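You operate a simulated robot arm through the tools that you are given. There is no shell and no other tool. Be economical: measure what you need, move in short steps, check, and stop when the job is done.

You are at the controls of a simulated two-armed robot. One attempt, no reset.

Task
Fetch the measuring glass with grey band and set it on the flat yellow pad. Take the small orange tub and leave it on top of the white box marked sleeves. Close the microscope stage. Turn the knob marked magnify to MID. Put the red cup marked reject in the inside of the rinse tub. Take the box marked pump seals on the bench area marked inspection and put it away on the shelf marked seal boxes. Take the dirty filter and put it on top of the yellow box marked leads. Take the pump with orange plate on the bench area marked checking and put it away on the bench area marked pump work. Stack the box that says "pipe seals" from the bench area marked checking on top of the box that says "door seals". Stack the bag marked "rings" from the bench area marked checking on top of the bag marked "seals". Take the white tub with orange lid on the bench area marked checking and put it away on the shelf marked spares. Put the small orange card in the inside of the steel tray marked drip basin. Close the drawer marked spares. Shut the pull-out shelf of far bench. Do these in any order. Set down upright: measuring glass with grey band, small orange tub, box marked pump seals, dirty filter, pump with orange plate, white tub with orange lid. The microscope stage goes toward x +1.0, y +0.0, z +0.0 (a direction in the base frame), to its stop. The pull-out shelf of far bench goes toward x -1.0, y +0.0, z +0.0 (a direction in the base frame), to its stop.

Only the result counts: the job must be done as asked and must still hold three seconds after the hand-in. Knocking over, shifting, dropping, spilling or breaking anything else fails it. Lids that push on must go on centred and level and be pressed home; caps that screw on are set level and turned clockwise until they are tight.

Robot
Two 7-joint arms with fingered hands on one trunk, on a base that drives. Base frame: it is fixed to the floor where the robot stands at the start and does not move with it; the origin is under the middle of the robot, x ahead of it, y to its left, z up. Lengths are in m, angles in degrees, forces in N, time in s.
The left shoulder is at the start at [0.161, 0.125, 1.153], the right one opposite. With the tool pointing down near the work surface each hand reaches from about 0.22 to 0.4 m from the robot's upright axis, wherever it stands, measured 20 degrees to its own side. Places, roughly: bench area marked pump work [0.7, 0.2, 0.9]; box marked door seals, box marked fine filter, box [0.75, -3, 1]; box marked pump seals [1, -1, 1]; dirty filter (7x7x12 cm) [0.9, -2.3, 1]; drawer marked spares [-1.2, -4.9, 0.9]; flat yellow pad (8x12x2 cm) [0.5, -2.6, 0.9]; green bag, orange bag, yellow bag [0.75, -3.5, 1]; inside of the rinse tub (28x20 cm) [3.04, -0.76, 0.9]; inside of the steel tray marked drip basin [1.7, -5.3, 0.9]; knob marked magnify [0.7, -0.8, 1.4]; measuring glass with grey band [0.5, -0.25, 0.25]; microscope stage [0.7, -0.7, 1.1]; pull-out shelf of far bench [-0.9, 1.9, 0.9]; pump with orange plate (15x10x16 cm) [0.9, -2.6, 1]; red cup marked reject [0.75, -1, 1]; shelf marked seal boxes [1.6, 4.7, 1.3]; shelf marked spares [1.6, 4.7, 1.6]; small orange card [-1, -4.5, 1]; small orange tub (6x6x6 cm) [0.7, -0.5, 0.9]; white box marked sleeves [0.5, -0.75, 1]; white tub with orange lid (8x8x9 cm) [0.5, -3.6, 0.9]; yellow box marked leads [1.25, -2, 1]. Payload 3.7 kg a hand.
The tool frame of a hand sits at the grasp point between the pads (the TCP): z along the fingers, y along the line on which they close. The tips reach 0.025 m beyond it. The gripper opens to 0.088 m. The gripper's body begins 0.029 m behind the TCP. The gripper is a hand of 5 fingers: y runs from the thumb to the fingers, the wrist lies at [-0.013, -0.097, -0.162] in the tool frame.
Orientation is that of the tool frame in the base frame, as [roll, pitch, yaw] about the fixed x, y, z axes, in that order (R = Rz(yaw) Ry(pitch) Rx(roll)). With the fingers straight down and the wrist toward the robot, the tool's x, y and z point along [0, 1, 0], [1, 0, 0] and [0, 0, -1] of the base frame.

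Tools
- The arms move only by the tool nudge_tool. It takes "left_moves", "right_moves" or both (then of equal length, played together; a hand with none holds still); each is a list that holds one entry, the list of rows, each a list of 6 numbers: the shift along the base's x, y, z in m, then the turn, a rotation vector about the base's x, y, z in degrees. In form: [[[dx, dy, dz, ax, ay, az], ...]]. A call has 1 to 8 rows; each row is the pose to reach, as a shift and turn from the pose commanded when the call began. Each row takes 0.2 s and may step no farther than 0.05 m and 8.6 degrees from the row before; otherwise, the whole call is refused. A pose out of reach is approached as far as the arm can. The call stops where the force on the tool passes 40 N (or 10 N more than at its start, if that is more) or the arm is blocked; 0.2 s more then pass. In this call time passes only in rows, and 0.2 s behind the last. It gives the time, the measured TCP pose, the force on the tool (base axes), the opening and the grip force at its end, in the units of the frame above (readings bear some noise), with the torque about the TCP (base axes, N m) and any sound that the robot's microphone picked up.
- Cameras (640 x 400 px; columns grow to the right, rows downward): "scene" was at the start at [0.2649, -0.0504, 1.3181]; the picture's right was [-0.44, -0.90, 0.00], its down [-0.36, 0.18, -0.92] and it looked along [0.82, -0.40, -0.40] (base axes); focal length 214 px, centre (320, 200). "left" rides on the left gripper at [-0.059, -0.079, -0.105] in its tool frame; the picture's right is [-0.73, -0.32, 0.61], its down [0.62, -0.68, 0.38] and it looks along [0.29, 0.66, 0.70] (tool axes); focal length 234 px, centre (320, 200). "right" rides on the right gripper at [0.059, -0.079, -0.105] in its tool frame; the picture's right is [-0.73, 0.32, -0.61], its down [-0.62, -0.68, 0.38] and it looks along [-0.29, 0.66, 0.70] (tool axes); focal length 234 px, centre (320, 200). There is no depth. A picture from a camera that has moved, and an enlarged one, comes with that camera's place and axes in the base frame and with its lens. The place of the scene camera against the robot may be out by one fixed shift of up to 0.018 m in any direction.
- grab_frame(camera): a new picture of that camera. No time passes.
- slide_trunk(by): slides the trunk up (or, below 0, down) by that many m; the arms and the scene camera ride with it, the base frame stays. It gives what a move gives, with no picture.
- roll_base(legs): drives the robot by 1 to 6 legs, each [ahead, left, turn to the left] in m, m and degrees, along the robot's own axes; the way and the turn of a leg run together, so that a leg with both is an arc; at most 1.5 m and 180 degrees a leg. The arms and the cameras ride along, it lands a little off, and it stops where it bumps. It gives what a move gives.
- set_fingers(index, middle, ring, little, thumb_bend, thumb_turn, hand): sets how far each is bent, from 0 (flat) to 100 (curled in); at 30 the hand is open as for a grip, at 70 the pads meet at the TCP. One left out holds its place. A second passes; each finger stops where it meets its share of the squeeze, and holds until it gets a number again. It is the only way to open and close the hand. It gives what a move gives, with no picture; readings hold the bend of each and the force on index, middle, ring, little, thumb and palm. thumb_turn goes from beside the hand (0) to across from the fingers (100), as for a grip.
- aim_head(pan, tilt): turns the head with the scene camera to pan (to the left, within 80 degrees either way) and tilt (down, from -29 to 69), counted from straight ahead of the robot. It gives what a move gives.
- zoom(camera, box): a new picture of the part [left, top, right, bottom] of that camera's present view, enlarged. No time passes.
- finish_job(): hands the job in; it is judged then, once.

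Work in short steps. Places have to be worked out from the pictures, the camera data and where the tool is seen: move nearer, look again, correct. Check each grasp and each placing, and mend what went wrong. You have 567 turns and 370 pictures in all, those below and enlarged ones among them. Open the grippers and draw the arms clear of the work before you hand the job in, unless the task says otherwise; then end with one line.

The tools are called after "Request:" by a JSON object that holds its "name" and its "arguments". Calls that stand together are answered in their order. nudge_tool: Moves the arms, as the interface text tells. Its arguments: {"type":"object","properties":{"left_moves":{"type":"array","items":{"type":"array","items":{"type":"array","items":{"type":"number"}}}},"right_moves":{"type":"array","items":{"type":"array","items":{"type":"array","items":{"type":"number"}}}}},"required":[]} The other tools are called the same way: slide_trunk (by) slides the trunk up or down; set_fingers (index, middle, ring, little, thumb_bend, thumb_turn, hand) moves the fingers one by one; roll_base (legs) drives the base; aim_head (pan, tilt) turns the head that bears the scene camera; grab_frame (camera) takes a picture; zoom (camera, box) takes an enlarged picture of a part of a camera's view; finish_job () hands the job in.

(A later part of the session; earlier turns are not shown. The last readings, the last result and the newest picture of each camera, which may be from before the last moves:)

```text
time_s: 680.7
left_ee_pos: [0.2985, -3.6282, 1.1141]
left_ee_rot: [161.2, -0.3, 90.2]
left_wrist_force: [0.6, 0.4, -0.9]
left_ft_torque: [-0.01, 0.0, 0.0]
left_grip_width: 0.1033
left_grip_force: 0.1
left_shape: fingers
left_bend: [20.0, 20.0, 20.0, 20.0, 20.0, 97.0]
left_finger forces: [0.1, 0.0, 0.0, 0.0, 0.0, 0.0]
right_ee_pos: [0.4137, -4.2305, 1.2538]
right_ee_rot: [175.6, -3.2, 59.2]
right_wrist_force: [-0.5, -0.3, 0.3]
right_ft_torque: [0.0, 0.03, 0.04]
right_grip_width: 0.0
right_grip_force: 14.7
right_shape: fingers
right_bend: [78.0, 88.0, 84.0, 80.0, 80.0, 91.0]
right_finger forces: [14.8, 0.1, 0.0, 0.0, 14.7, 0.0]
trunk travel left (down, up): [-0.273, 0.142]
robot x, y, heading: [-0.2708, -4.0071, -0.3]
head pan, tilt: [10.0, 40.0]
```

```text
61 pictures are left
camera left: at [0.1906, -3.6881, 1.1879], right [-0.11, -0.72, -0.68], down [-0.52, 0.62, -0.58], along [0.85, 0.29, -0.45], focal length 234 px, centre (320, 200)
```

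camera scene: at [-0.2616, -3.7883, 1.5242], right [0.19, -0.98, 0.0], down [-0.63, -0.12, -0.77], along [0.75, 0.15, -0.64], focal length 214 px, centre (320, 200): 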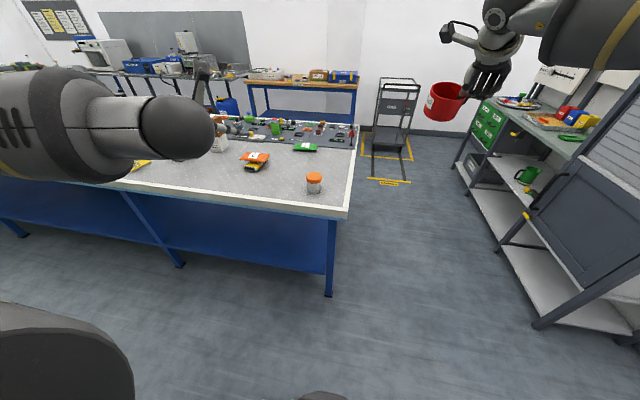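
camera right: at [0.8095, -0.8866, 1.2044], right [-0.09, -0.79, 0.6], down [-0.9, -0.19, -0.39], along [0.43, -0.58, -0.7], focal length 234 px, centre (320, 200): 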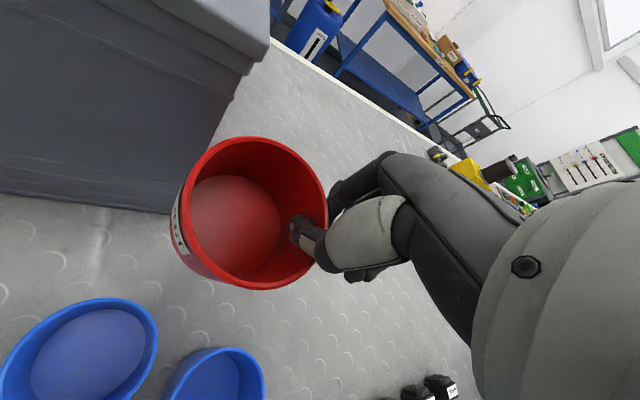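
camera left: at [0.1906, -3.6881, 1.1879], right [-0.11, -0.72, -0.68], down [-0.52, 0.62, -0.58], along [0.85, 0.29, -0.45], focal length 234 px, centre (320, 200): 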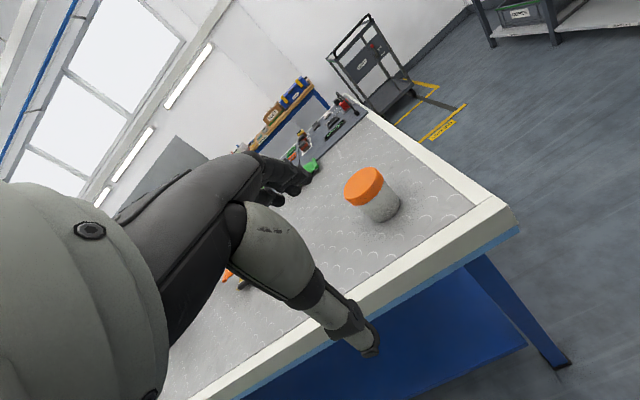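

Tub at (0.52, -3.635). I drive ahead 0.22 and descend over it.

Request:
{"name": "roll_base", "arguments": {"legs": [[0.22, -0.006, 0]]}}

Request:
{"name": "nudge_tool", "arguments": {"left_moves": [[[0.0, 0, -0.04, 0, 0, 0], [0, 0, -0.08, 0, 0, 0], [0.0, 0, -0.11, 0, 0, 0]]]}}

Request:
{"name": "grab_frame", "arguments": {"camera": "left"}}

```text
time_s: 682.3
left_ee_pos: [0.5172, -3.635, 1.1132]
left_ee_rot: [161.4, -0.3, 90.2]
left_wrist_force: [0.2, -0.4, -0.2]
left_ft_torque: [-0.01, 0.03, 0.01]
left_grip_width: 0.1036
left_grip_force: 0.1
left_shape: fingers
left_bend: [20.0, 20.0, 20.0, 20.0, 20.0, 97.0]
left_finger forces: [0.0, 0.0, 0.0, 0.1, 0.1, 0.0]
right_ee_pos: [0.631, -4.2358, 1.2532]
right_ee_rot: [175.5, -3.1, 59.3]
right_wrist_force: [-0.1, 0.4, -0.2]
right_ft_torque: [-0.02, 0.04, -0.02]
right_grip_width: 0.0
right_grip_force: 15.1
right_shape: fingers
right_bend: [78.0, 88.0, 84.0, 80.0, 80.0, 91.0]
right_finger forces: [14.9, 0.0, 0.0, 0.0, 14.8, 0.1]
trunk travel left (down, up): [-0.273, 0.142]
robot x, y, heading: [-0.0559, -4.0148, -0.1]
head pan, tilt: [10.0, 40.0]
```

```text
time_s: 683.1
left_ee_pos: [0.5157, -3.6349, 1.0024]
left_ee_rot: [161.3, -0.3, 90.2]
left_wrist_force: [0.6, 0.1, -0.3]
left_ft_torque: [-0.01, 0.03, -0.01]
left_grip_width: 0.1033
left_grip_force: 0.1
left_shape: fingers
left_bend: [20.0, 20.0, 20.0, 20.0, 20.0, 97.0]
left_finger forces: [0.0, 0.1, 0.0, 0.0, 0.0, 0.0]
right_ee_pos: [0.6299, -4.236, 1.2528]
right_ee_rot: [175.4, -3.2, 59.3]
right_wrist_force: [0.0, 0.0, 0.0]
right_ft_torque: [-0.06, 0.04, 0.01]
right_grip_width: 0.0001
right_grip_force: 14.7
right_shape: fingers
right_bend: [78.0, 88.0, 84.0, 80.0, 80.0, 91.0]
right_finger forces: [14.9, 0.1, 0.1, 0.0, 14.8, 0.1]
trunk travel left (down, up): [-0.273, 0.142]
robot x, y, heading: [-0.0545, -4.013, -0.1]
head pan, tilt: [10.0, 40.0]
```

```text
60 pictures are left
camera left: at [0.4084, -3.6946, 1.0773], right [-0.11, -0.72, -0.68], down [-0.52, 0.62, -0.58], along [0.84, 0.29, -0.45], focal length 234 px, centre (320, 200)
```

left: 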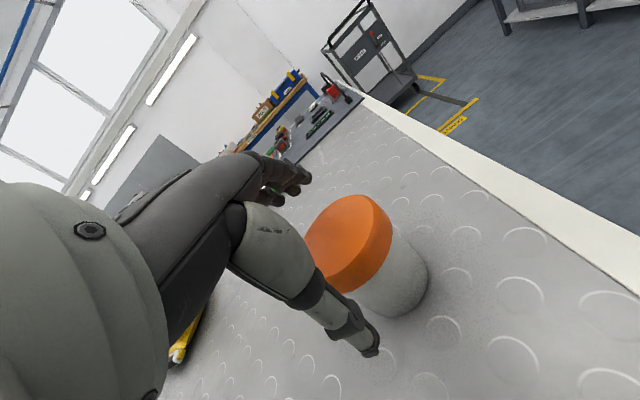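

Lid centre is (0.513, -3.649). I shift 13 mm right and descend 4 cm, then close.

Request:
{"name": "nudge_tool", "arguments": {"left_moves": [[[0.0, -0.013, -0.01, 0, 0, 0], [0.0, -0.013, -0.025, 0, 0, 0], [0, -0.013, -0.038, 0, 0, 0]]]}}

Request:
{"name": "set_fingers", "arguments": {"hand": "left", "index": 52, "middle": 52, "ring": 52, "little": 52, "thumb_bend": 52}}

Request:
{"name": "grab_frame", "arguments": {"camera": "left"}}

```text
time_s: 683.9
left_ee_pos: [0.5156, -3.6473, 0.965]
left_ee_rot: [161.3, -0.3, 90.2]
left_wrist_force: [-0.6, -0.8, 2.5]
left_ft_torque: [-0.01, -0.1, -0.02]
left_grip_width: 0.1052
left_grip_force: 1.2
left_shape: fingers
left_bend: [19.0, 20.0, 20.0, 20.0, 20.0, 97.0]
left_finger forces: [2.1, 0.0, 0.2, 0.0, 0.0, 0.0]
right_ee_pos: [0.63, -4.2386, 1.253]
right_ee_rot: [175.6, -3.3, 59.3]
right_wrist_force: [-0.3, 0.7, -0.4]
right_ft_torque: [0.0, -0.01, -0.01]
right_grip_width: 0.0002
right_grip_force: 15.0
right_shape: fingers
right_bend: [78.0, 88.0, 84.0, 80.0, 80.0, 91.0]
right_finger forces: [14.8, 0.1, 0.1, 0.0, 14.8, 0.0]
trunk travel left (down, up): [-0.273, 0.142]
robot x, y, heading: [-0.0589, -4.0162, -0.5]
head pan, tilt: [10.0, 40.0]
```

```text
time_s: 684.9
left_ee_pos: [0.5183, -3.6467, 0.9737]
left_ee_rot: [160.1, -0.6, 90.4]
left_wrist_force: [18.3, 7.3, 34.6]
left_ft_torque: [0.31, -0.87, -0.05]
left_grip_width: 0.0661
left_grip_force: 22.2
left_shape: fingers
left_bend: [31.0, 40.0, 40.0, 48.0, 46.0, 96.0]
left_finger forces: [11.6, 8.9, 10.7, 5.7, 6.5, 0.0]
right_ee_pos: [0.6314, -4.2384, 1.2534]
right_ee_rot: [175.4, -3.3, 59.3]
right_wrist_force: [0.2, 0.2, -0.1]
right_ft_torque: [-0.02, 0.01, -0.03]
right_grip_width: 0.0
right_grip_force: 14.9
right_shape: fingers
right_bend: [78.0, 88.0, 84.0, 80.0, 80.0, 91.0]
right_finger forces: [14.8, 0.1, 0.1, 0.0, 14.8, 0.0]
trunk travel left (down, up): [-0.273, 0.142]
robot x, y, heading: [-0.055, -4.0175, -0.3]
head pan, tilt: [10.0, 40.0]
```

```text
59 pictures are left
camera left: at [0.4095, -3.7081, 1.0448], right [-0.09, -0.72, -0.69], down [-0.51, 0.63, -0.59], along [0.85, 0.3, -0.43], focal length 234 px, centre (320, 200)
```

left: 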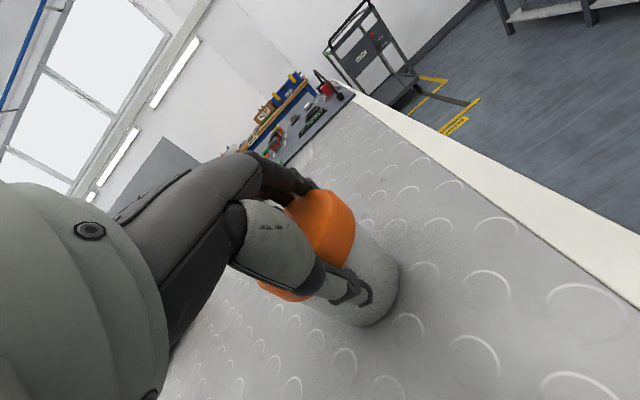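

It grips the tub, though with some downward push. I lift and check.

Request:
{"name": "nudge_tool", "arguments": {"left_moves": [[[0.0, 0, 0.015, 0, 0, 0], [0.0, 0, 0.04, 0, 0, 0], [0, 0, 0.08, 0, 0, 0]]]}}

Request:
{"name": "grab_frame", "arguments": {"camera": "left"}}

Request:
{"name": "zoom", "arguments": {"camera": "scene", "box": [200, 100, 400, 240]}}

```text
time_s: 685.7
left_ee_pos: [0.5158, -3.648, 1.0435]
left_ee_rot: [161.6, -0.2, 90.2]
left_wrist_force: [-0.3, 0.1, -1.6]
left_ft_torque: [-0.04, -0.01, -0.02]
left_grip_width: 0.0652
left_grip_force: 14.4
left_shape: fingers
left_bend: [39.0, 45.0, 47.0, 51.0, 42.0, 95.0]
left_finger forces: [4.9, 5.1, 4.6, 1.1, 13.6, 0.0]
right_ee_pos: [0.6305, -4.2366, 1.2543]
right_ee_rot: [175.6, -3.2, 59.4]
right_wrist_force: [-0.7, 0.4, 0.6]
right_ft_torque: [0.0, 0.01, -0.03]
right_grip_width: 0.0
right_grip_force: 15.0
right_shape: fingers
right_bend: [78.0, 88.0, 84.0, 80.0, 80.0, 91.0]
right_finger forces: [14.9, 0.0, 0.1, 0.1, 14.8, 0.1]
trunk travel left (down, up): [-0.273, 0.142]
robot x, y, heading: [-0.0574, -4.0153, -0.4]
head pan, tilt: [10.0, 40.0]
```

```text
58 pictures are left
camera left: at [0.4077, -3.7073, 1.1187], right [-0.11, -0.72, -0.68], down [-0.53, 0.62, -0.58], along [0.84, 0.29, -0.45], focal length 234 px, centre (320, 200)
```

left: 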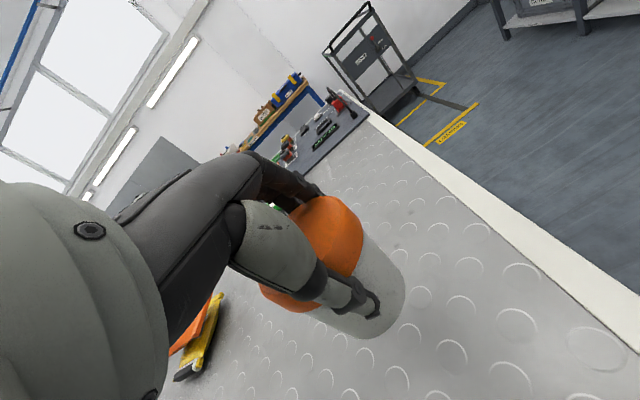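

```text
2.86 times, centred on (300, 170) of scene
camera zoom: at [0.1132, -4.0097, 1.3967], right [0.17, -0.99, 0.0], down [-0.63, -0.11, -0.77], along [0.75, 0.13, -0.64], focal length 613 px, centre (377, 286)
```

zoom: 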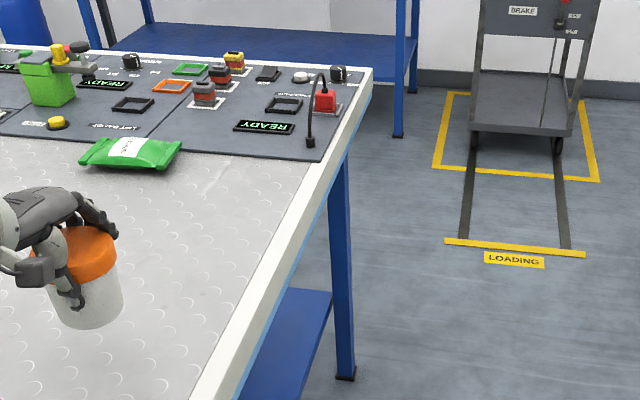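

Both are held. I raise the trunk and drive round the −y end into the back aisle.

Request:
{"name": "slide_trunk", "arguments": {"by": 0.12}}

Request:
{"name": "roll_base", "arguments": {"legs": [[-0.1, -0.36, 0], [1.45, 0, 0], [0.58, 0, 0], [0, 0, 90]]}}

Request:
{"name": "aim_head", "arguments": {"pan": 0, "tilt": 15}}

Request:
{"name": "grab_frame", "arguments": {"camera": "scene"}}

```text
time_s: 687.2
left_ee_pos: [0.5161, -3.6476, 1.1649]
left_ee_rot: [161.4, -0.3, 90.3]
left_wrist_force: [0.3, -0.2, -1.5]
left_ft_torque: [0.02, -0.02, 0.04]
left_grip_width: 0.0651
left_grip_force: 14.8
left_shape: fingers
left_bend: [39.0, 45.0, 47.0, 51.0, 42.0, 95.0]
left_finger forces: [5.0, 5.1, 4.7, 1.1, 13.6, 0.1]
right_ee_pos: [0.6253, -4.2381, 1.3839]
right_ee_rot: [174.9, -3.6, 59.4]
right_wrist_force: [0.1, 0.7, 0.0]
right_ft_torque: [0.01, 0.0, -0.02]
right_grip_width: 0.0002
right_grip_force: 14.3
right_shape: fingers
right_bend: [78.0, 88.0, 84.0, 80.0, 80.0, 91.0]
right_finger forces: [14.6, 0.1, 0.0, 0.0, 14.6, 0.0]
trunk travel left (down, up): [-0.393, 0.022]
robot x, y, heading: [-0.0593, -4.0127, -0.2]
head pan, tilt: [10.0, 40.0]
```

```text
time_s: 704.5
left_ee_pos: [1.5212, -3.8204, 1.1657]
left_ee_rot: [161.3, -0.3, 179.5]
left_wrist_force: [0.7, 0.0, -1.9]
left_ft_torque: [-0.02, 0.0, 0.01]
left_grip_width: 0.0646
left_grip_force: 14.1
left_shape: fingers
left_bend: [39.0, 46.0, 47.0, 51.0, 42.0, 95.0]
left_finger forces: [4.7, 4.8, 4.3, 0.9, 12.6, 0.0]
right_ee_pos: [2.112, -3.7182, 1.3828]
right_ee_rot: [174.7, -3.7, 148.6]
right_wrist_force: [0.4, 0.1, -0.5]
right_ft_torque: [-0.01, -0.03, -0.01]
right_grip_width: 0.0001
right_grip_force: 14.9
right_shape: fingers
right_bend: [78.0, 88.0, 84.0, 80.0, 80.0, 91.0]
right_finger forces: [14.7, 0.0, 0.0, 0.1, 14.7, 0.1]
trunk travel left (down, up): [-0.393, 0.022]
robot x, y, heading: [1.8791, -4.3951, 89.0]
head pan, tilt: [10.0, 40.0]
```

```text
time_s: 705.4
left_ee_pos: [1.52, -3.8196, 1.1648]
left_ee_rot: [161.4, -0.2, 179.3]
left_wrist_force: [1.0, -0.1, -1.9]
left_ft_torque: [-0.01, -0.02, 0.0]
left_grip_width: 0.0647
left_grip_force: 13.8
left_shape: fingers
left_bend: [39.0, 46.0, 47.0, 51.0, 42.0, 95.0]
left_finger forces: [4.7, 4.9, 4.4, 0.9, 12.5, 0.1]
right_ee_pos: [2.1126, -3.7194, 1.3831]
right_ee_rot: [174.8, -3.8, 148.5]
right_wrist_force: [-0.4, 0.1, -0.3]
right_ft_torque: [0.0, -0.04, 0.0]
right_grip_width: 0.0
right_grip_force: 15.0
right_shape: fingers
right_bend: [78.0, 88.0, 84.0, 80.0, 80.0, 91.0]
right_finger forces: [14.8, 0.0, 0.0, 0.0, 14.7, 0.0]
trunk travel left (down, up): [-0.393, 0.022]
robot x, y, heading: [1.8813, -4.3979, 89.2]
head pan, tilt: [0.0, 15.0]
```

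```text
56 pictures are left
camera scene: at [1.8843, -4.2749, 1.5587], right [1.0, -0.02, 0.0], down [0.0, -0.26, -0.97], along [0.02, 0.97, -0.26], focal length 214 px, centre (320, 200)
```

scene: 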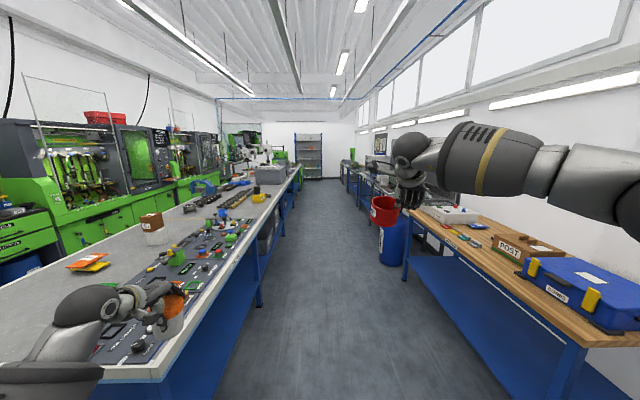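

I keep right in the aisle and drive to the rinse tub (y≈-0.55), then turn to face it.

Request:
{"name": "roll_base", "arguments": {"legs": [[1.4, -0.17, 0], [1.4, 0, 0], [1.05, 0, 0], [0, 0, -89.5]]}}

Request:
{"name": "aim_head", "arguments": {"pan": -10, "tilt": 30}}

Request:
{"name": "grab_frame", "arguments": {"camera": "scene"}}

```text
time_s: 727.8
left_ee_pos: [2.7456, -0.221, 1.1649]
left_ee_rot: [161.3, -0.2, 88.1]
left_wrist_force: [0.1, -1.1, -1.2]
left_ft_torque: [-0.01, -0.01, 0.01]
left_grip_width: 0.0643
left_grip_force: 12.3
left_shape: fingers
left_bend: [40.0, 46.0, 47.0, 51.0, 42.0, 95.0]
left_finger forces: [4.4, 4.6, 3.6, 0.9, 11.6, 0.0]
right_ee_pos: [2.8334, -0.8142, 1.3833]
right_ee_rot: [174.8, -3.8, 57.2]
right_wrist_force: [-0.8, -0.4, -0.7]
right_ft_torque: [0.02, 0.04, 0.03]
right_grip_width: 0.0
right_grip_force: 15.0
right_shape: fingers
right_bend: [78.0, 88.0, 84.0, 80.0, 81.0, 91.0]
right_finger forces: [15.0, 0.1, 0.1, 0.0, 15.1, 0.0]
trunk travel left (down, up): [-0.393, 0.022]
robot x, y, heading: [2.1627, -0.5667, -2.0]
head pan, tilt: [0.0, 15.0]
```

```text
time_s: 728.6
left_ee_pos: [2.7466, -0.2219, 1.1651]
left_ee_rot: [161.4, -0.3, 88.1]
left_wrist_force: [0.7, -0.4, -1.0]
left_ft_torque: [-0.05, 0.01, -0.02]
left_grip_width: 0.0643
left_grip_force: 12.7
left_shape: fingers
left_bend: [40.0, 46.0, 47.0, 51.0, 42.0, 95.0]
left_finger forces: [4.3, 4.5, 3.7, 0.9, 11.6, 0.1]
right_ee_pos: [2.8343, -0.8139, 1.3832]
right_ee_rot: [174.8, -3.7, 57.2]
right_wrist_force: [0.2, -0.6, 0.4]
right_ft_torque: [-0.02, 0.01, 0.01]
right_grip_width: 0.0
right_grip_force: 15.2
right_shape: fingers
right_bend: [78.0, 88.0, 84.0, 80.0, 81.0, 91.0]
right_finger forces: [15.1, 0.0, 0.0, 0.0, 15.1, 0.0]
trunk travel left (down, up): [-0.393, 0.022]
robot x, y, heading: [2.1591, -0.5615, -2.2]
head pan, tilt: [-10.0, 30.0]
```

```text
55 pictures are left
camera scene: at [2.2924, -0.596, 1.5346], right [-0.21, -0.98, 0.0], down [-0.49, 0.11, -0.87], along [0.85, -0.18, -0.5], focal length 214 px, centre (320, 200)
```

scene: 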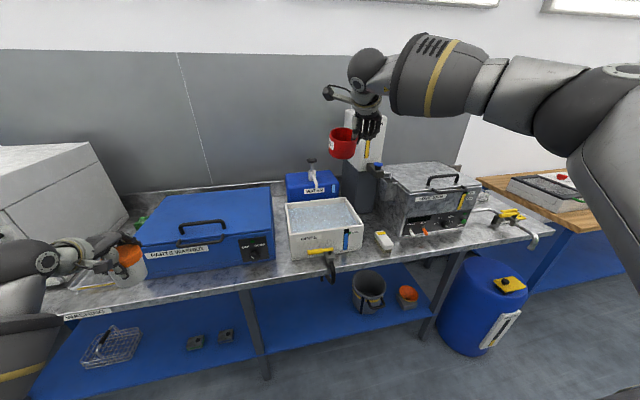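

The RINSE tub's interior centre is near (3.06, -0.766). The left hand must stay clear of the parts washer, so I retract it first.

Request:
{"name": "nudge_tool", "arguments": {"left_moves": [[[-0.04, 0.01, 0.02, 0, 0, 0], [-0.08, 0.02, 0.04, 0, 0, 0], [-0.12, 0.03, 0.06, 0, 0, 0], [-0.16, 0.04, 0.08, 0, 0, 0], [-0.19, 0.05, 0.1, 0, 0, 0]]]}}

Request:
{"name": "roll_base", "arguments": {"legs": [[0.18, 0.03, 2]]}}

Request:
{"name": "aim_head", "arguments": {"pan": -15, "tilt": 40}}

Request:
{"name": "grab_frame", "arguments": {"camera": "scene"}}

```text
time_s: 729.8
left_ee_pos: [2.5559, -0.1708, 1.2656]
left_ee_rot: [161.3, -0.3, 87.9]
left_wrist_force: [-0.7, 0.0, -1.0]
left_ft_torque: [0.01, -0.03, 0.0]
left_grip_width: 0.0639
left_grip_force: 12.7
left_shape: fingers
left_bend: [40.0, 46.0, 47.0, 51.0, 42.0, 95.0]
left_finger forces: [4.3, 4.6, 3.5, 0.9, 11.7, 0.0]
right_ee_pos: [2.8332, -0.814, 1.3846]
right_ee_rot: [174.6, -3.8, 57.3]
right_wrist_force: [0.4, 0.0, 0.3]
right_ft_torque: [-0.04, 0.03, -0.03]
right_grip_width: 0.0
right_grip_force: 14.8
right_shape: fingers
right_bend: [78.0, 88.0, 84.0, 80.0, 81.0, 91.0]
right_finger forces: [15.1, 0.0, 0.1, 0.1, 15.1, 0.1]
trunk travel left (down, up): [-0.393, 0.022]
robot x, y, heading: [2.1622, -0.5668, -2.6]
head pan, tilt: [-10.0, 30.0]
```

```text
time_s: 731.3
left_ee_pos: [2.7201, -0.1307, 1.2639]
left_ee_rot: [161.5, -0.3, 90.0]
left_wrist_force: [-0.1, 0.3, -1.0]
left_ft_torque: [-0.02, 0.0, 0.03]
left_grip_width: 0.0639
left_grip_force: 12.7
left_shape: fingers
left_bend: [40.0, 46.0, 47.0, 51.0, 42.0, 95.0]
left_finger forces: [4.2, 4.6, 3.5, 0.9, 11.6, 0.0]
right_ee_pos: [3.0208, -0.764, 1.3836]
right_ee_rot: [174.8, -3.7, 59.1]
right_wrist_force: [-0.2, -0.2, 0.2]
right_ft_torque: [-0.02, 0.01, 0.02]
right_grip_width: 0.0
right_grip_force: 14.9
right_shape: fingers
right_bend: [78.0, 88.0, 84.0, 80.0, 81.0, 91.0]
right_finger forces: [15.1, 0.0, 0.1, 0.0, 15.1, 0.1]
trunk travel left (down, up): [-0.393, 0.022]
robot x, y, heading: [2.339, -0.5435, -0.3]
head pan, tilt: [-10.0, 30.0]
```

```text
time_s: 732.0
left_ee_pos: [2.7198, -0.1307, 1.2653]
left_ee_rot: [161.3, -0.2, 90.1]
left_wrist_force: [-0.8, 0.1, -1.4]
left_ft_torque: [-0.04, 0.0, 0.01]
left_grip_width: 0.0639
left_grip_force: 12.4
left_shape: fingers
left_bend: [40.0, 46.0, 47.0, 51.0, 42.0, 95.0]
left_finger forces: [4.2, 4.6, 3.6, 0.9, 11.5, 0.0]
right_ee_pos: [3.0209, -0.7641, 1.3837]
right_ee_rot: [174.7, -3.8, 59.2]
right_wrist_force: [-0.9, 0.1, 0.0]
right_ft_torque: [-0.02, 0.01, -0.01]
right_grip_width: 0.0
right_grip_force: 15.6
right_shape: fingers
right_bend: [78.0, 88.0, 84.0, 80.0, 81.0, 91.0]
right_finger forces: [15.1, 0.0, 0.0, 0.0, 15.1, 0.0]
trunk travel left (down, up): [-0.393, 0.022]
robot x, y, heading: [2.3377, -0.5414, -0.2]
head pan, tilt: [-15.0, 40.0]
```

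```text
54 pictures are left
camera scene: at [2.4638, -0.5722, 1.5193], right [-0.26, -0.96, 0.0], down [-0.62, 0.17, -0.77], along [0.74, -0.2, -0.64], focal length 214 px, centre (320, 200)
```

scene: 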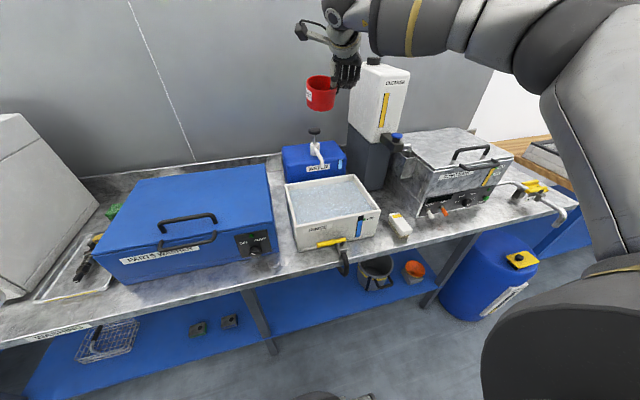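

Cup is nearly above the rinse tub. I extend the right arm 7 cm and lower the trunk 0.2 m.

Request:
{"name": "nudge_tool", "arguments": {"right_moves": [[[0.03, -0.01, -0.02, 0, 0, 0], [0.06, -0.02, -0.05, 0, 0, 0], [0.075, -0.027, -0.09, 0, 0, 0]]]}}

Request:
{"name": "slide_trunk", "arguments": {"by": -0.13}}

Request:
{"name": "grab_frame", "arguments": {"camera": "scene"}}

Request:
{"name": "grab_frame", "arguments": {"camera": "right"}}

```text
time_s: 732.8
left_ee_pos: [2.7204, -0.1314, 1.2655]
left_ee_rot: [161.4, -0.2, 90.0]
left_wrist_force: [-0.4, -0.2, -1.6]
left_ft_torque: [0.0, -0.03, -0.02]
left_grip_width: 0.0639
left_grip_force: 12.8
left_shape: fingers
left_bend: [40.0, 46.0, 47.0, 51.0, 42.0, 95.0]
left_finger forces: [4.2, 4.6, 3.5, 0.9, 11.7, 0.0]
right_ee_pos: [3.0506, -0.8123, 1.2984]
right_ee_rot: [174.6, -3.9, 59.4]
right_wrist_force: [-1.3, 0.0, -0.5]
right_ft_torque: [0.0, 0.03, 0.0]
right_grip_width: 0.0003
right_grip_force: 15.7
right_shape: fingers
right_bend: [78.0, 88.0, 84.0, 80.0, 81.0, 91.0]
right_finger forces: [15.4, 0.1, 0.0, 0.0, 15.1, 0.0]
right hand out of reach, approached as far as the arm can: row 1, 2, 3
trunk travel left (down, up): [-0.393, 0.022]
robot x, y, heading: [2.3383, -0.5368, -0.3]
head pan, tilt: [-15.0, 40.0]
```

```text
time_s: 734.4
left_ee_pos: [2.7181, -0.1306, 1.135]
left_ee_rot: [161.2, -0.3, 90.1]
left_wrist_force: [0.4, -0.1, -1.6]
left_ft_torque: [-0.01, -0.01, -0.02]
left_grip_width: 0.0639
left_grip_force: 12.5
left_shape: fingers
left_bend: [40.0, 46.0, 47.0, 51.0, 42.0, 95.0]
left_finger forces: [4.3, 4.6, 3.7, 1.0, 11.5, 0.0]
right_ee_pos: [3.0477, -0.812, 1.1712]
right_ee_rot: [174.7, -3.7, 59.2]
right_wrist_force: [-0.9, 1.4, 0.3]
right_ft_torque: [-0.01, 0.01, -0.02]
right_grip_width: 0.0
right_grip_force: 15.3
right_shape: fingers
right_bend: [78.0, 88.0, 84.0, 80.0, 81.0, 91.0]
right_finger forces: [15.1, 0.0, 0.0, 0.0, 15.2, 0.1]
trunk travel left (down, up): [-0.263, 0.152]
robot x, y, heading: [2.3403, -0.5399, -0.2]
head pan, tilt: [-15.0, 40.0]
```

```text
53 pictures are left
camera scene: at [2.5142, -0.5725, 1.3868], right [-0.26, -0.96, 0.0], down [-0.62, 0.17, -0.77], along [0.74, -0.2, -0.64], focal length 214 px, centre (320, 200)
```

scene: 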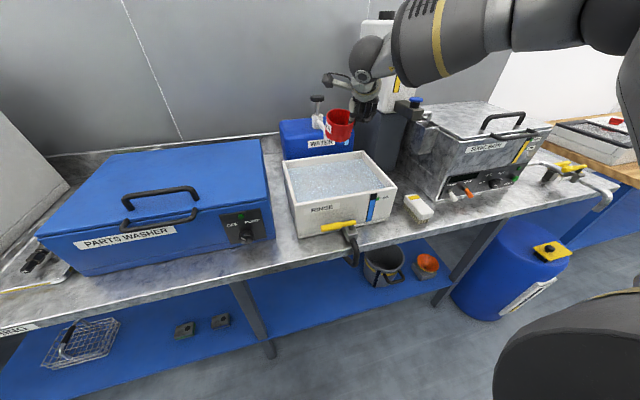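

```text
52 pictures are left
camera right: at [3.0, -0.7213, 1.2725], right [-0.16, -0.79, 0.58], down [-0.86, -0.18, -0.49], along [0.49, -0.58, -0.65], focal length 234 px, centre (320, 200)
```

right: 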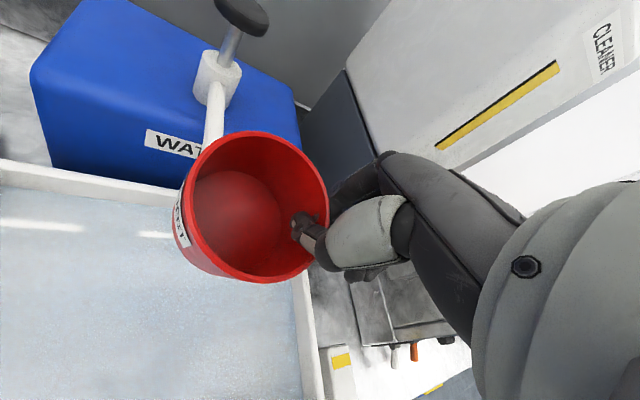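

Computed positions show the cup is above the tub's interior. I lower further.

Request:
{"name": "slide_trunk", "arguments": {"by": -0.06}}

Request:
{"name": "nudge_tool", "arguments": {"right_moves": [[[0.01, 0.01, -0.02, 0, 0, 0], [0.02, 0.015, -0.04, 0, 0, 0], [0.02, 0.015, -0.055, 0, 0, 0]]]}}

Request:
{"name": "zoom", "arguments": {"camera": "scene", "box": [260, 80, 420, 260]}}

```text
time_s: 735.4
left_ee_pos: [2.7294, -0.1297, 1.0606]
left_ee_rot: [164.7, -0.2, 90.0]
left_wrist_force: [0.2, 0.9, -1.2]
left_ft_torque: [-0.05, -0.02, 0.01]
left_grip_width: 0.0641
left_grip_force: 12.2
left_shape: fingers
left_bend: [40.0, 46.0, 47.0, 51.0, 42.0, 95.0]
left_finger forces: [4.2, 4.6, 3.5, 0.9, 11.5, 0.1]
right_ee_pos: [3.0486, -0.8104, 1.1124]
right_ee_rot: [174.6, -3.7, 59.2]
right_wrist_force: [0.3, 0.4, -1.1]
right_ft_torque: [-0.03, -0.01, 0.01]
right_grip_width: 0.0
right_grip_force: 14.7
right_shape: fingers
right_bend: [78.0, 88.0, 84.0, 80.0, 81.0, 91.0]
right_finger forces: [14.9, 0.0, 0.0, 0.0, 15.0, 0.0]
trunk travel left (down, up): [-0.203, 0.212]
robot x, y, heading: [2.339, -0.5383, -0.2]
head pan, tilt: [-15.0, 40.0]
```

```text
time_s: 736.2
left_ee_pos: [2.7303, -0.1298, 1.0593]
left_ee_rot: [164.8, -0.2, 89.9]
left_wrist_force: [0.1, 0.0, -2.5]
left_ft_torque: [-0.02, 0.01, -0.02]
left_grip_width: 0.064
left_grip_force: 12.3
left_shape: fingers
left_bend: [40.0, 46.0, 47.0, 51.0, 42.0, 95.0]
left_finger forces: [4.2, 4.7, 3.6, 0.9, 11.5, 0.1]
right_ee_pos: [3.0699, -0.7961, 1.0561]
right_ee_rot: [174.8, -3.8, 59.3]
right_wrist_force: [-0.1, -0.6, 0.4]
right_ft_torque: [0.01, 0.02, 0.0]
right_grip_width: 0.0001
right_grip_force: 15.5
right_shape: fingers
right_bend: [78.0, 88.0, 84.0, 80.0, 81.0, 91.0]
right_finger forces: [15.1, 0.0, 0.0, 0.0, 15.0, 0.0]
trunk travel left (down, up): [-0.203, 0.212]
robot x, y, heading: [2.3406, -0.5418, -0.3]
head pan, tilt: [-15.0, 40.0]
```

```text
2.22 times, centred on (340, 170) of scene
camera zoom: at [2.5725, -0.5729, 1.3235], right [-0.26, -0.96, 0.0], down [-0.62, 0.17, -0.77], along [0.74, -0.2, -0.64], focal length 477 px, centre (276, 267)
```

zoom: 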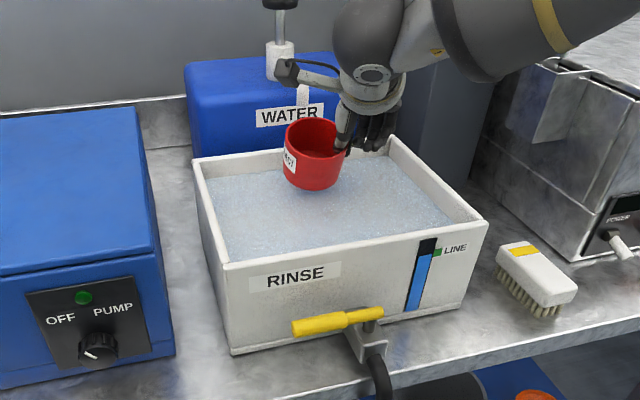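

The cup is over the water, near the back. I move it 2 cm toward me, lower and release it in the tub.

Request:
{"name": "nudge_tool", "arguments": {"right_moves": [[[-0.02, 0.01, -0.01, 0, 0, 0], [-0.03, 0.015, -0.03, 0, 0, 0], [-0.03, 0.015, -0.045, 0, 0, 0], [-0.03, 0.015, -0.055, 0, 0, 0]]]}}

Request:
{"name": "zoom", "arguments": {"camera": "scene", "box": [260, 80, 420, 260]}}

```text
time_s: 737.2
left_ee_pos: [2.7302, -0.1303, 1.0582]
left_ee_rot: [164.8, -0.1, 89.9]
left_wrist_force: [-0.7, 0.8, -1.7]
left_ft_torque: [-0.04, 0.01, 0.01]
left_grip_width: 0.0641
left_grip_force: 12.8
left_shape: fingers
left_bend: [40.0, 46.0, 47.0, 51.0, 42.0, 95.0]
left_finger forces: [4.1, 4.6, 3.5, 0.9, 11.5, 0.0]
right_ee_pos: [3.0391, -0.7814, 0.9995]
right_ee_rot: [174.8, -3.8, 59.2]
right_wrist_force: [-0.4, -0.4, -1.4]
right_ft_torque: [-0.04, 0.04, 0.01]
right_grip_width: 0.0
right_grip_force: 14.9
right_shape: fingers
right_bend: [78.0, 88.0, 84.0, 80.0, 81.0, 91.0]
right_finger forces: [15.2, 0.0, 0.0, 0.1, 15.2, 0.1]
trunk travel left (down, up): [-0.203, 0.212]
robot x, y, heading: [2.3376, -0.5435, -0.3]
head pan, tilt: [-15.0, 40.0]
```

```text
2.22 times, centred on (340, 170) of scene
camera zoom: at [2.5726, -0.5729, 1.3235], right [-0.26, -0.96, 0.0], down [-0.62, 0.17, -0.77], along [0.74, -0.2, -0.64], focal length 477 px, centre (276, 267)
```

zoom: 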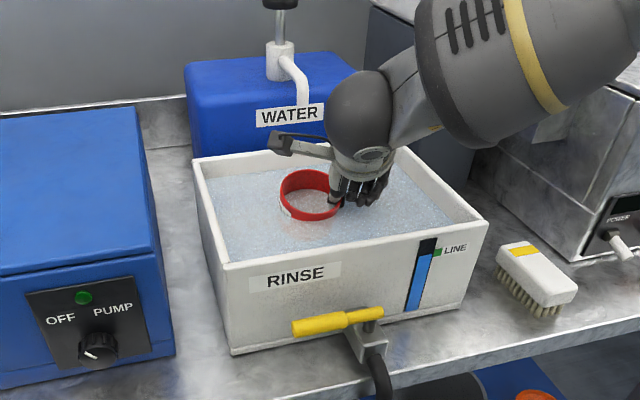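

The cup enters the water. I lower a bit more to reach the bottom, then open.

Request:
{"name": "nudge_tool", "arguments": {"right_moves": [[[0, 0, -0.01, 0, 0, 0], [0, 0, -0.02, 0, 0, 0], [0, 0, -0.03, 0, 0, 0]]]}}

Request:
{"name": "set_fingers", "arguments": {"hand": "right", "index": 50, "middle": 50, "ring": 50, "little": 50, "thumb_bend": 55}}

Request:
{"name": "nudge_tool", "arguments": {"right_moves": [[[0, 0, 0.04, 0, 0, 0], [0, 0, 0.08, 0, 0, 0], [0, 0, 0.12, 0, 0, 0], [0, 0, 0.16, 0, 0, 0]]]}}

Request:
{"name": "zoom", "arguments": {"camera": "scene", "box": [260, 80, 420, 260]}}

```text
time_s: 738.0
left_ee_pos: [2.7302, -0.1306, 1.0586]
left_ee_rot: [164.8, -0.1, 89.9]
left_wrist_force: [-0.8, 0.2, -1.6]
left_ft_torque: [-0.04, -0.01, -0.01]
left_grip_width: 0.064
left_grip_force: 12.3
left_shape: fingers
left_bend: [40.0, 46.0, 47.0, 51.0, 42.0, 95.0]
left_finger forces: [4.2, 4.6, 3.6, 0.9, 11.5, 0.1]
right_ee_pos: [3.04, -0.7825, 0.9687]
right_ee_rot: [174.7, -3.8, 59.3]
right_wrist_force: [-0.4, -0.3, -0.2]
right_ft_torque: [-0.04, 0.0, -0.01]
right_grip_width: 0.0001
right_grip_force: 14.5
right_shape: fingers
right_bend: [78.0, 88.0, 84.0, 80.0, 81.0, 91.0]
right_finger forces: [15.2, 0.1, 0.0, 0.1, 15.1, 0.1]
trunk travel left (down, up): [-0.203, 0.212]
robot x, y, heading: [2.3403, -0.5398, -0.4]
head pan, tilt: [-15.0, 40.0]
```

```text
time_s: 739.0
left_ee_pos: [2.7305, -0.1294, 1.0589]
left_ee_rot: [164.7, -0.2, 90.0]
left_wrist_force: [1.3, 0.0, -1.7]
left_ft_torque: [-0.04, -0.01, -0.01]
left_grip_width: 0.064
left_grip_force: 12.4
left_shape: fingers
left_bend: [40.0, 46.0, 47.0, 51.0, 42.0, 95.0]
left_finger forces: [4.1, 4.6, 3.7, 0.9, 11.5, 0.0]
right_ee_pos: [3.0388, -0.7811, 0.9685]
right_ee_rot: [174.7, -3.8, 59.2]
right_wrist_force: [-0.4, -0.1, 0.2]
right_ft_torque: [0.0, -0.01, -0.01]
right_grip_width: 0.0355
right_grip_force: 0.1
right_shape: fingers
right_bend: [50.0, 50.0, 50.0, 50.0, 55.0, 97.0]
right_finger forces: [0.0, 0.0, 0.1, 0.0, 0.0, 0.0]
trunk travel left (down, up): [-0.203, 0.212]
robot x, y, heading: [2.3425, -0.5373, -0.4]
head pan, tilt: [-15.0, 40.0]
```

```text
time_s: 740.0
left_ee_pos: [2.7296, -0.1302, 1.0583]
left_ee_rot: [164.8, -0.2, 90.0]
left_wrist_force: [0.2, 0.3, -1.2]
left_ft_torque: [-0.04, 0.01, -0.01]
left_grip_width: 0.064
left_grip_force: 12.7
left_shape: fingers
left_bend: [40.0, 46.0, 47.0, 51.0, 42.0, 95.0]
left_finger forces: [4.2, 4.6, 3.7, 0.9, 11.5, 0.0]
right_ee_pos: [3.0375, -0.7808, 1.132]
right_ee_rot: [174.8, -3.7, 59.3]
right_wrist_force: [0.1, 0.2, 0.2]
right_ft_torque: [0.02, 0.05, 0.0]
right_grip_width: 0.0357
right_grip_force: 0.1
right_shape: fingers
right_bend: [50.0, 50.0, 50.0, 50.0, 55.0, 97.0]
right_finger forces: [0.2, 0.1, 0.0, 0.0, 0.0, 0.0]
trunk travel left (down, up): [-0.203, 0.212]
robot x, y, heading: [2.3428, -0.5394, -0.2]
head pan, tilt: [-15.0, 40.0]
```

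```text
2.22 times, centred on (340, 170) of scene
camera zoom: at [2.5716, -0.5726, 1.3238], right [-0.26, -0.96, 0.0], down [-0.62, 0.17, -0.77], along [0.74, -0.2, -0.64], focal length 477 px, centre (276, 267)
```

zoom: 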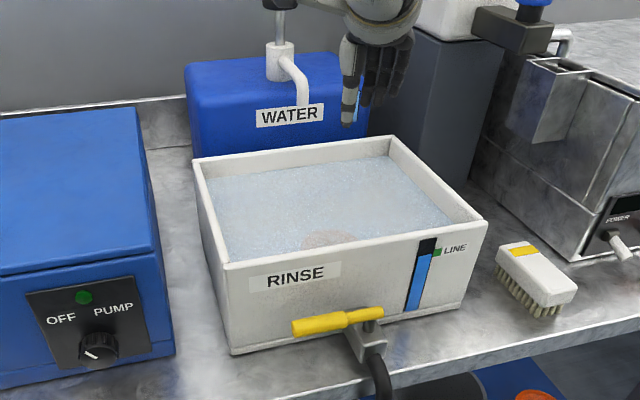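

The cup has sunk into the rinse tub. Now the white tub: I raise the trunk, back out, turn to +y and drive toward the rack.

Request:
{"name": "slide_trunk", "arguments": {"by": 0.19}}

Request:
{"name": "roll_base", "arguments": {"legs": [[-0.33, 0, 0], [0, 0, 90], [1.45, 0.0, 0], [1.45, 0, 0], [0.95, 0, 0]]}}

Request:
{"name": "nudge_tool", "arguments": {"left_moves": [[[0.02, 0.02, 0.04, 0, 0, 0], [0.04, 0.04, 0.08, 0, 0, 0], [0.06, 0.05, 0.12, 0, 0, 0], [0.08, 0.05, 0.16, 0, 0, 0], [0.1, 0.05, 0.2, 0, 0, 0], [0.12, 0.05, 0.24, 0, 0, 0], [0.14, 0.05, 0.28, 0, 0, 0], [0.16, 0.05, 0.32, 0, 0, 0]]]}}

Request:
{"name": "aim_head", "arguments": {"pan": 10, "tilt": 0}}

Request:
{"name": "grab_frame", "arguments": {"camera": "scene"}}

```text
time_s: 742.1
left_ee_pos: [2.7297, -0.1299, 1.2492]
left_ee_rot: [164.8, -0.3, 90.0]
left_wrist_force: [0.0, -0.5, -1.1]
left_ft_torque: [-0.02, 0.0, -0.01]
left_grip_width: 0.0638
left_grip_force: 12.5
left_shape: fingers
left_bend: [40.0, 46.0, 47.0, 51.0, 42.0, 95.0]
left_finger forces: [4.1, 4.6, 3.6, 0.9, 11.4, 0.0]
right_ee_pos: [3.0362, -0.7813, 1.3252]
right_ee_rot: [174.3, -4.0, 59.4]
right_wrist_force: [-0.7, 0.8, -0.3]
right_ft_torque: [0.01, 0.0, 0.02]
right_grip_width: 0.0358
right_grip_force: 0.0
right_shape: fingers
right_bend: [50.0, 50.0, 50.0, 50.0, 55.0, 97.0]
right_finger forces: [0.1, 0.0, 0.1, 0.0, 0.0, 0.1]
trunk travel left (down, up): [-0.393, 0.022]
robot x, y, heading: [2.3375, -0.5418, -0.3]
head pan, tilt: [-15.0, 40.0]
```

```text
time_s: 766.2
left_ee_pos: [1.6151, 3.6905, 1.2492]
left_ee_rot: [164.8, -0.2, -179.7]
left_wrist_force: [0.0, -0.6, -2.0]
left_ft_torque: [0.03, -0.07, -0.02]
left_grip_width: 0.0634
left_grip_force: 11.1
left_shape: fingers
left_bend: [40.0, 46.0, 48.0, 51.0, 42.0, 95.0]
left_finger forces: [3.9, 4.3, 3.3, 1.0, 10.8, 0.0]
right_ee_pos: [2.2648, 4.0017, 1.325]
right_ee_rot: [174.4, -4.0, 149.8]
right_wrist_force: [-0.4, -0.4, -0.2]
right_ft_torque: [-0.02, -0.02, -0.04]
right_grip_width: 0.0359
right_grip_force: 0.0
right_shape: fingers
right_bend: [50.0, 50.0, 50.0, 50.0, 55.0, 97.0]
right_finger forces: [0.0, 0.0, 0.1, 0.0, 0.1, 0.1]
trunk travel left (down, up): [-0.393, 0.022]
robot x, y, heading: [2.0281, 3.3036, 90.1]
head pan, tilt: [-15.0, 40.0]
```

```text
time_s: 768.0
left_ee_pos: [1.7764, 3.7379, 1.5701]
left_ee_rot: [164.9, -0.3, -179.6]
left_wrist_force: [0.2, -0.6, -0.7]
left_ft_torque: [0.03, -0.02, 0.01]
left_grip_width: 0.0631
left_grip_force: 12.3
left_shape: fingers
left_bend: [40.0, 46.0, 48.0, 51.0, 42.0, 95.0]
left_finger forces: [3.8, 4.2, 3.3, 0.8, 10.5, 0.0]
right_ee_pos: [2.2666, 4.0009, 1.326]
right_ee_rot: [174.4, -4.1, 149.7]
right_wrist_force: [0.3, -0.4, 0.0]
right_ft_torque: [-0.01, 0.02, 0.02]
right_grip_width: 0.0358
right_grip_force: 0.1
right_shape: fingers
right_bend: [50.0, 50.0, 50.0, 50.0, 55.0, 97.0]
right_finger forces: [0.1, 0.0, 0.0, 0.1, 0.1, 0.1]
trunk travel left (down, up): [-0.393, 0.022]
robot x, y, heading: [2.0297, 3.3023, 90.3]
head pan, tilt: [-15.0, 40.0]
```

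```text
time_s: 769.1
left_ee_pos: [1.7756, 3.7397, 1.5684]
left_ee_rot: [164.9, -0.2, -179.7]
left_wrist_force: [0.3, -0.7, -1.3]
left_ft_torque: [-0.03, -0.03, -0.02]
left_grip_width: 0.0631
left_grip_force: 11.8
left_shape: fingers
left_bend: [40.0, 46.0, 48.0, 51.0, 42.0, 95.0]
left_finger forces: [3.8, 4.2, 3.5, 0.8, 10.5, 0.0]
right_ee_pos: [2.2643, 4.0028, 1.3243]
right_ee_rot: [174.3, -4.0, 149.7]
right_wrist_force: [0.0, -0.1, -0.3]
right_ft_torque: [0.0, -0.02, 0.0]
right_grip_width: 0.0357
right_grip_force: 0.0
right_shape: fingers
right_bend: [50.0, 50.0, 50.0, 50.0, 55.0, 97.0]
right_finger forces: [0.0, 0.0, 0.0, 0.0, 0.0, 0.0]
trunk travel left (down, up): [-0.393, 0.022]
robot x, y, heading: [2.0286, 3.2989, 89.9]
head pan, tilt: [10.0, 0.0]
```

```text
48 pictures are left
camera scene: at [2.0153, 3.4206, 1.5829], right [0.98, 0.17, 0.0], down [0.0, 0.0, -1.0], along [-0.17, 0.98, 0.0], focal length 214 px, centre (320, 200)
```

scene: 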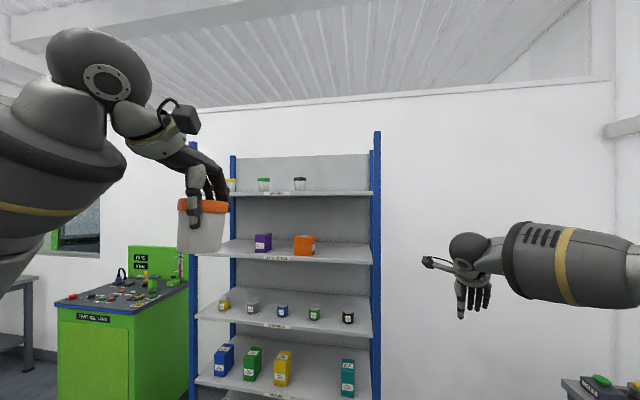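

The arm lifts well; the tub looks upright. I raise another 18 cm.

Request:
{"name": "nudge_tool", "arguments": {"left_moves": [[[0.0, 0.0, 0.04, 0, 0, 0], [0.01, 0.0, 0.08, 0, 0, 0], [0.02, 0.0, 0.12, 0, 0, 0], [0.03, 0.0, 0.16, 0, 0, 0], [0.03, 0.0, 0.19, 0, 0, 0]]]}}

Request:
{"name": "aim_head", "arguments": {"pan": 15, "tilt": -10}}

Request:
{"name": "grab_frame", "arguments": {"camera": "scene"}}

```text
time_s: 770.3
left_ee_pos: [1.8062, 3.7404, 1.7606]
left_ee_rot: [164.8, -0.1, -179.6]
left_wrist_force: [0.3, -0.8, -1.3]
left_ft_torque: [0.03, -0.02, 0.01]
left_grip_width: 0.063
left_grip_force: 11.4
left_shape: fingers
left_bend: [40.0, 46.0, 48.0, 51.0, 42.0, 95.0]
left_finger forces: [3.8, 4.1, 3.5, 0.7, 10.5, 0.0]
right_ee_pos: [2.265, 4.0006, 1.3257]
right_ee_rot: [174.4, -4.0, 149.7]
right_wrist_force: [0.4, 1.0, -0.2]
right_ft_torque: [-0.01, 0.0, -0.02]
right_grip_width: 0.0358
right_grip_force: 0.0
right_shape: fingers
right_bend: [50.0, 50.0, 50.0, 50.0, 55.0, 97.0]
right_finger forces: [0.0, 0.0, 0.1, 0.0, 0.0, 0.0]
trunk travel left (down, up): [-0.393, 0.022]
robot x, y, heading: [2.0273, 3.3037, 90.2]
head pan, tilt: [10.0, 0.0]
```

```text
time_s: 771.0
left_ee_pos: [1.8059, 3.7413, 1.7589]
left_ee_rot: [164.8, -0.2, -179.6]
left_wrist_force: [0.9, 0.7, -1.8]
left_ft_torque: [0.0, -0.02, -0.01]
left_grip_width: 0.063
left_grip_force: 11.3
left_shape: fingers
left_bend: [40.0, 46.0, 48.0, 51.0, 42.0, 95.0]
left_finger forces: [3.9, 4.1, 3.4, 0.8, 10.5, 0.1]
right_ee_pos: [2.2645, 4.0026, 1.3247]
right_ee_rot: [174.4, -4.0, 149.7]
right_wrist_force: [-1.1, -0.3, -0.3]
right_ft_torque: [0.0, -0.01, 0.01]
right_grip_width: 0.0359
right_grip_force: 0.1
right_shape: fingers
right_bend: [50.0, 50.0, 50.0, 50.0, 55.0, 97.0]
right_finger forces: [0.1, 0.0, 0.0, 0.0, 0.0, 0.0]
trunk travel left (down, up): [-0.393, 0.022]
robot x, y, heading: [2.0244, 3.3017, 90.0]
head pan, tilt: [15.0, -10.0]
```

```text
47 pictures are left
camera scene: at [2.0089, 3.4135, 1.5981], right [0.97, 0.26, 0.0], down [-0.04, 0.17, -0.98], along [-0.26, 0.95, 0.17], focal length 214 px, centre (320, 200)
```

scene: 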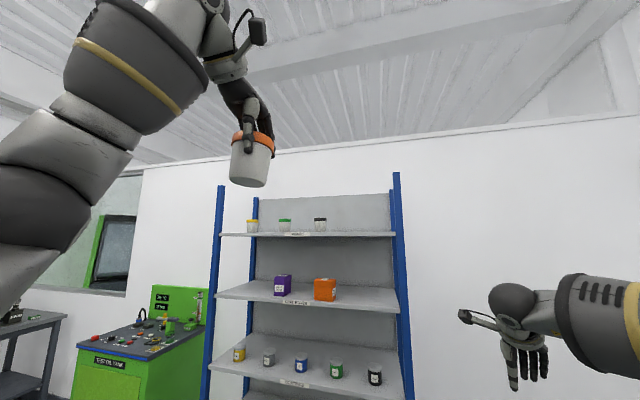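

The arm reaches shelf height. I retract the right hand so that it cannot hit the rack or wall.

Request:
{"name": "nudge_tool", "arguments": {"right_moves": [[[0.01, -0.045, 0.0, 0, 0, 0], [0.02, -0.09, 0, 0, 0, 0], [0.03, -0.135, 0, 0, 0, 0], [0.04, -0.18, 0, 0, 0, 0], [0.05, -0.225, 0, 0, 0, 0], [0.06, -0.27, 0, 0, 0, 0], [0.06, -0.31, 0, 0, 0, 0]]]}}

Request:
{"name": "roll_base", "arguments": {"legs": [[0.55, -0.07, 0]]}}

Request:
{"name": "aim_head", "arguments": {"pan": 20, "tilt": -5}}

Request:
{"name": "grab_frame", "arguments": {"camera": "scene"}}

```text
time_s: 772.6
left_ee_pos: [1.8059, 3.7385, 1.7602]
left_ee_rot: [164.8, -0.2, -179.6]
left_wrist_force: [0.5, -0.4, -0.2]
left_ft_torque: [0.01, 0.02, 0.01]
left_grip_width: 0.0629
left_grip_force: 10.9
left_shape: fingers
left_bend: [40.0, 46.0, 48.0, 51.0, 42.0, 95.0]
left_finger forces: [3.8, 4.0, 3.4, 0.9, 10.6, 0.0]
right_ee_pos: [2.3254, 3.6909, 1.325]
right_ee_rot: [174.3, -4.1, 149.8]
right_wrist_force: [-0.4, 0.6, 0.3]
right_ft_torque: [0.05, 0.02, -0.02]
right_grip_width: 0.0359
right_grip_force: 0.1
right_shape: fingers
right_bend: [50.0, 50.0, 50.0, 50.0, 55.0, 97.0]
right_finger forces: [0.0, 0.0, 0.1, 0.1, 0.0, 0.1]
trunk travel left (down, up): [-0.393, 0.022]
robot x, y, heading: [2.0295, 3.3017, 90.1]
head pan, tilt: [15.0, -10.0]
```

```text
time_s: 775.8
left_ee_pos: [1.8727, 4.2907, 1.7596]
left_ee_rot: [164.8, -0.2, -179.4]
left_wrist_force: [0.0, 1.0, -0.5]
left_ft_torque: [-0.02, -0.01, -0.04]
left_grip_width: 0.0627
left_grip_force: 11.1
left_shape: fingers
left_bend: [40.0, 46.0, 48.0, 51.0, 42.0, 95.0]
left_finger forces: [3.8, 4.1, 3.4, 0.8, 10.5, 0.0]
right_ee_pos: [2.3907, 4.2435, 1.325]
right_ee_rot: [174.3, -3.9, 149.8]
right_wrist_force: [-0.4, 0.4, -0.2]
right_ft_torque: [0.01, 0.01, -0.01]
right_grip_width: 0.0357
right_grip_force: 0.0
right_shape: fingers
right_bend: [50.0, 50.0, 50.0, 50.0, 55.0, 97.0]
right_finger forces: [0.1, 0.0, 0.0, 0.1, 0.0, 0.0]
trunk travel left (down, up): [-0.393, 0.022]
robot x, y, heading: [2.0973, 3.8562, 90.4]
head pan, tilt: [15.0, -10.0]
```

```text
time_s: 776.4
left_ee_pos: [1.8711, 4.2916, 1.7591]
left_ee_rot: [164.9, -0.1, -179.4]
left_wrist_force: [0.2, -0.6, -2.1]
left_ft_torque: [0.01, -0.03, 0.01]
left_grip_width: 0.0627
left_grip_force: 11.9
left_shape: fingers
left_bend: [40.0, 46.0, 48.0, 51.0, 42.0, 95.0]
left_finger forces: [3.8, 4.1, 3.4, 0.8, 10.5, 0.1]
right_ee_pos: [2.3902, 4.2438, 1.3244]
right_ee_rot: [174.4, -3.9, 149.8]
right_wrist_force: [0.1, 0.6, 0.0]
right_ft_torque: [-0.01, 0.0, 0.01]
right_grip_width: 0.036
right_grip_force: 0.0
right_shape: fingers
right_bend: [50.0, 50.0, 50.0, 50.0, 55.0, 97.0]
right_finger forces: [0.0, 0.0, 0.1, 0.0, 0.0, 0.0]
trunk travel left (down, up): [-0.393, 0.022]
robot x, y, heading: [2.0986, 3.8537, 90.3]
head pan, tilt: [20.0, -5.0]
```

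```text
46 pictures are left
camera scene: at [2.069, 3.9652, 1.5907], right [0.94, 0.35, 0.0], down [-0.03, 0.08, -1.0], along [-0.34, 0.93, 0.09], focal length 214 px, centre (320, 200)
```

scene: 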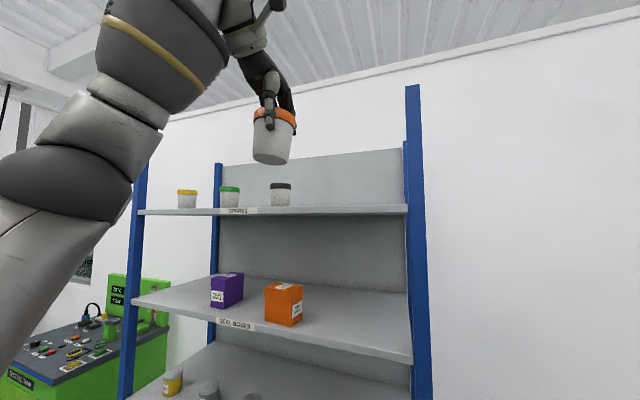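

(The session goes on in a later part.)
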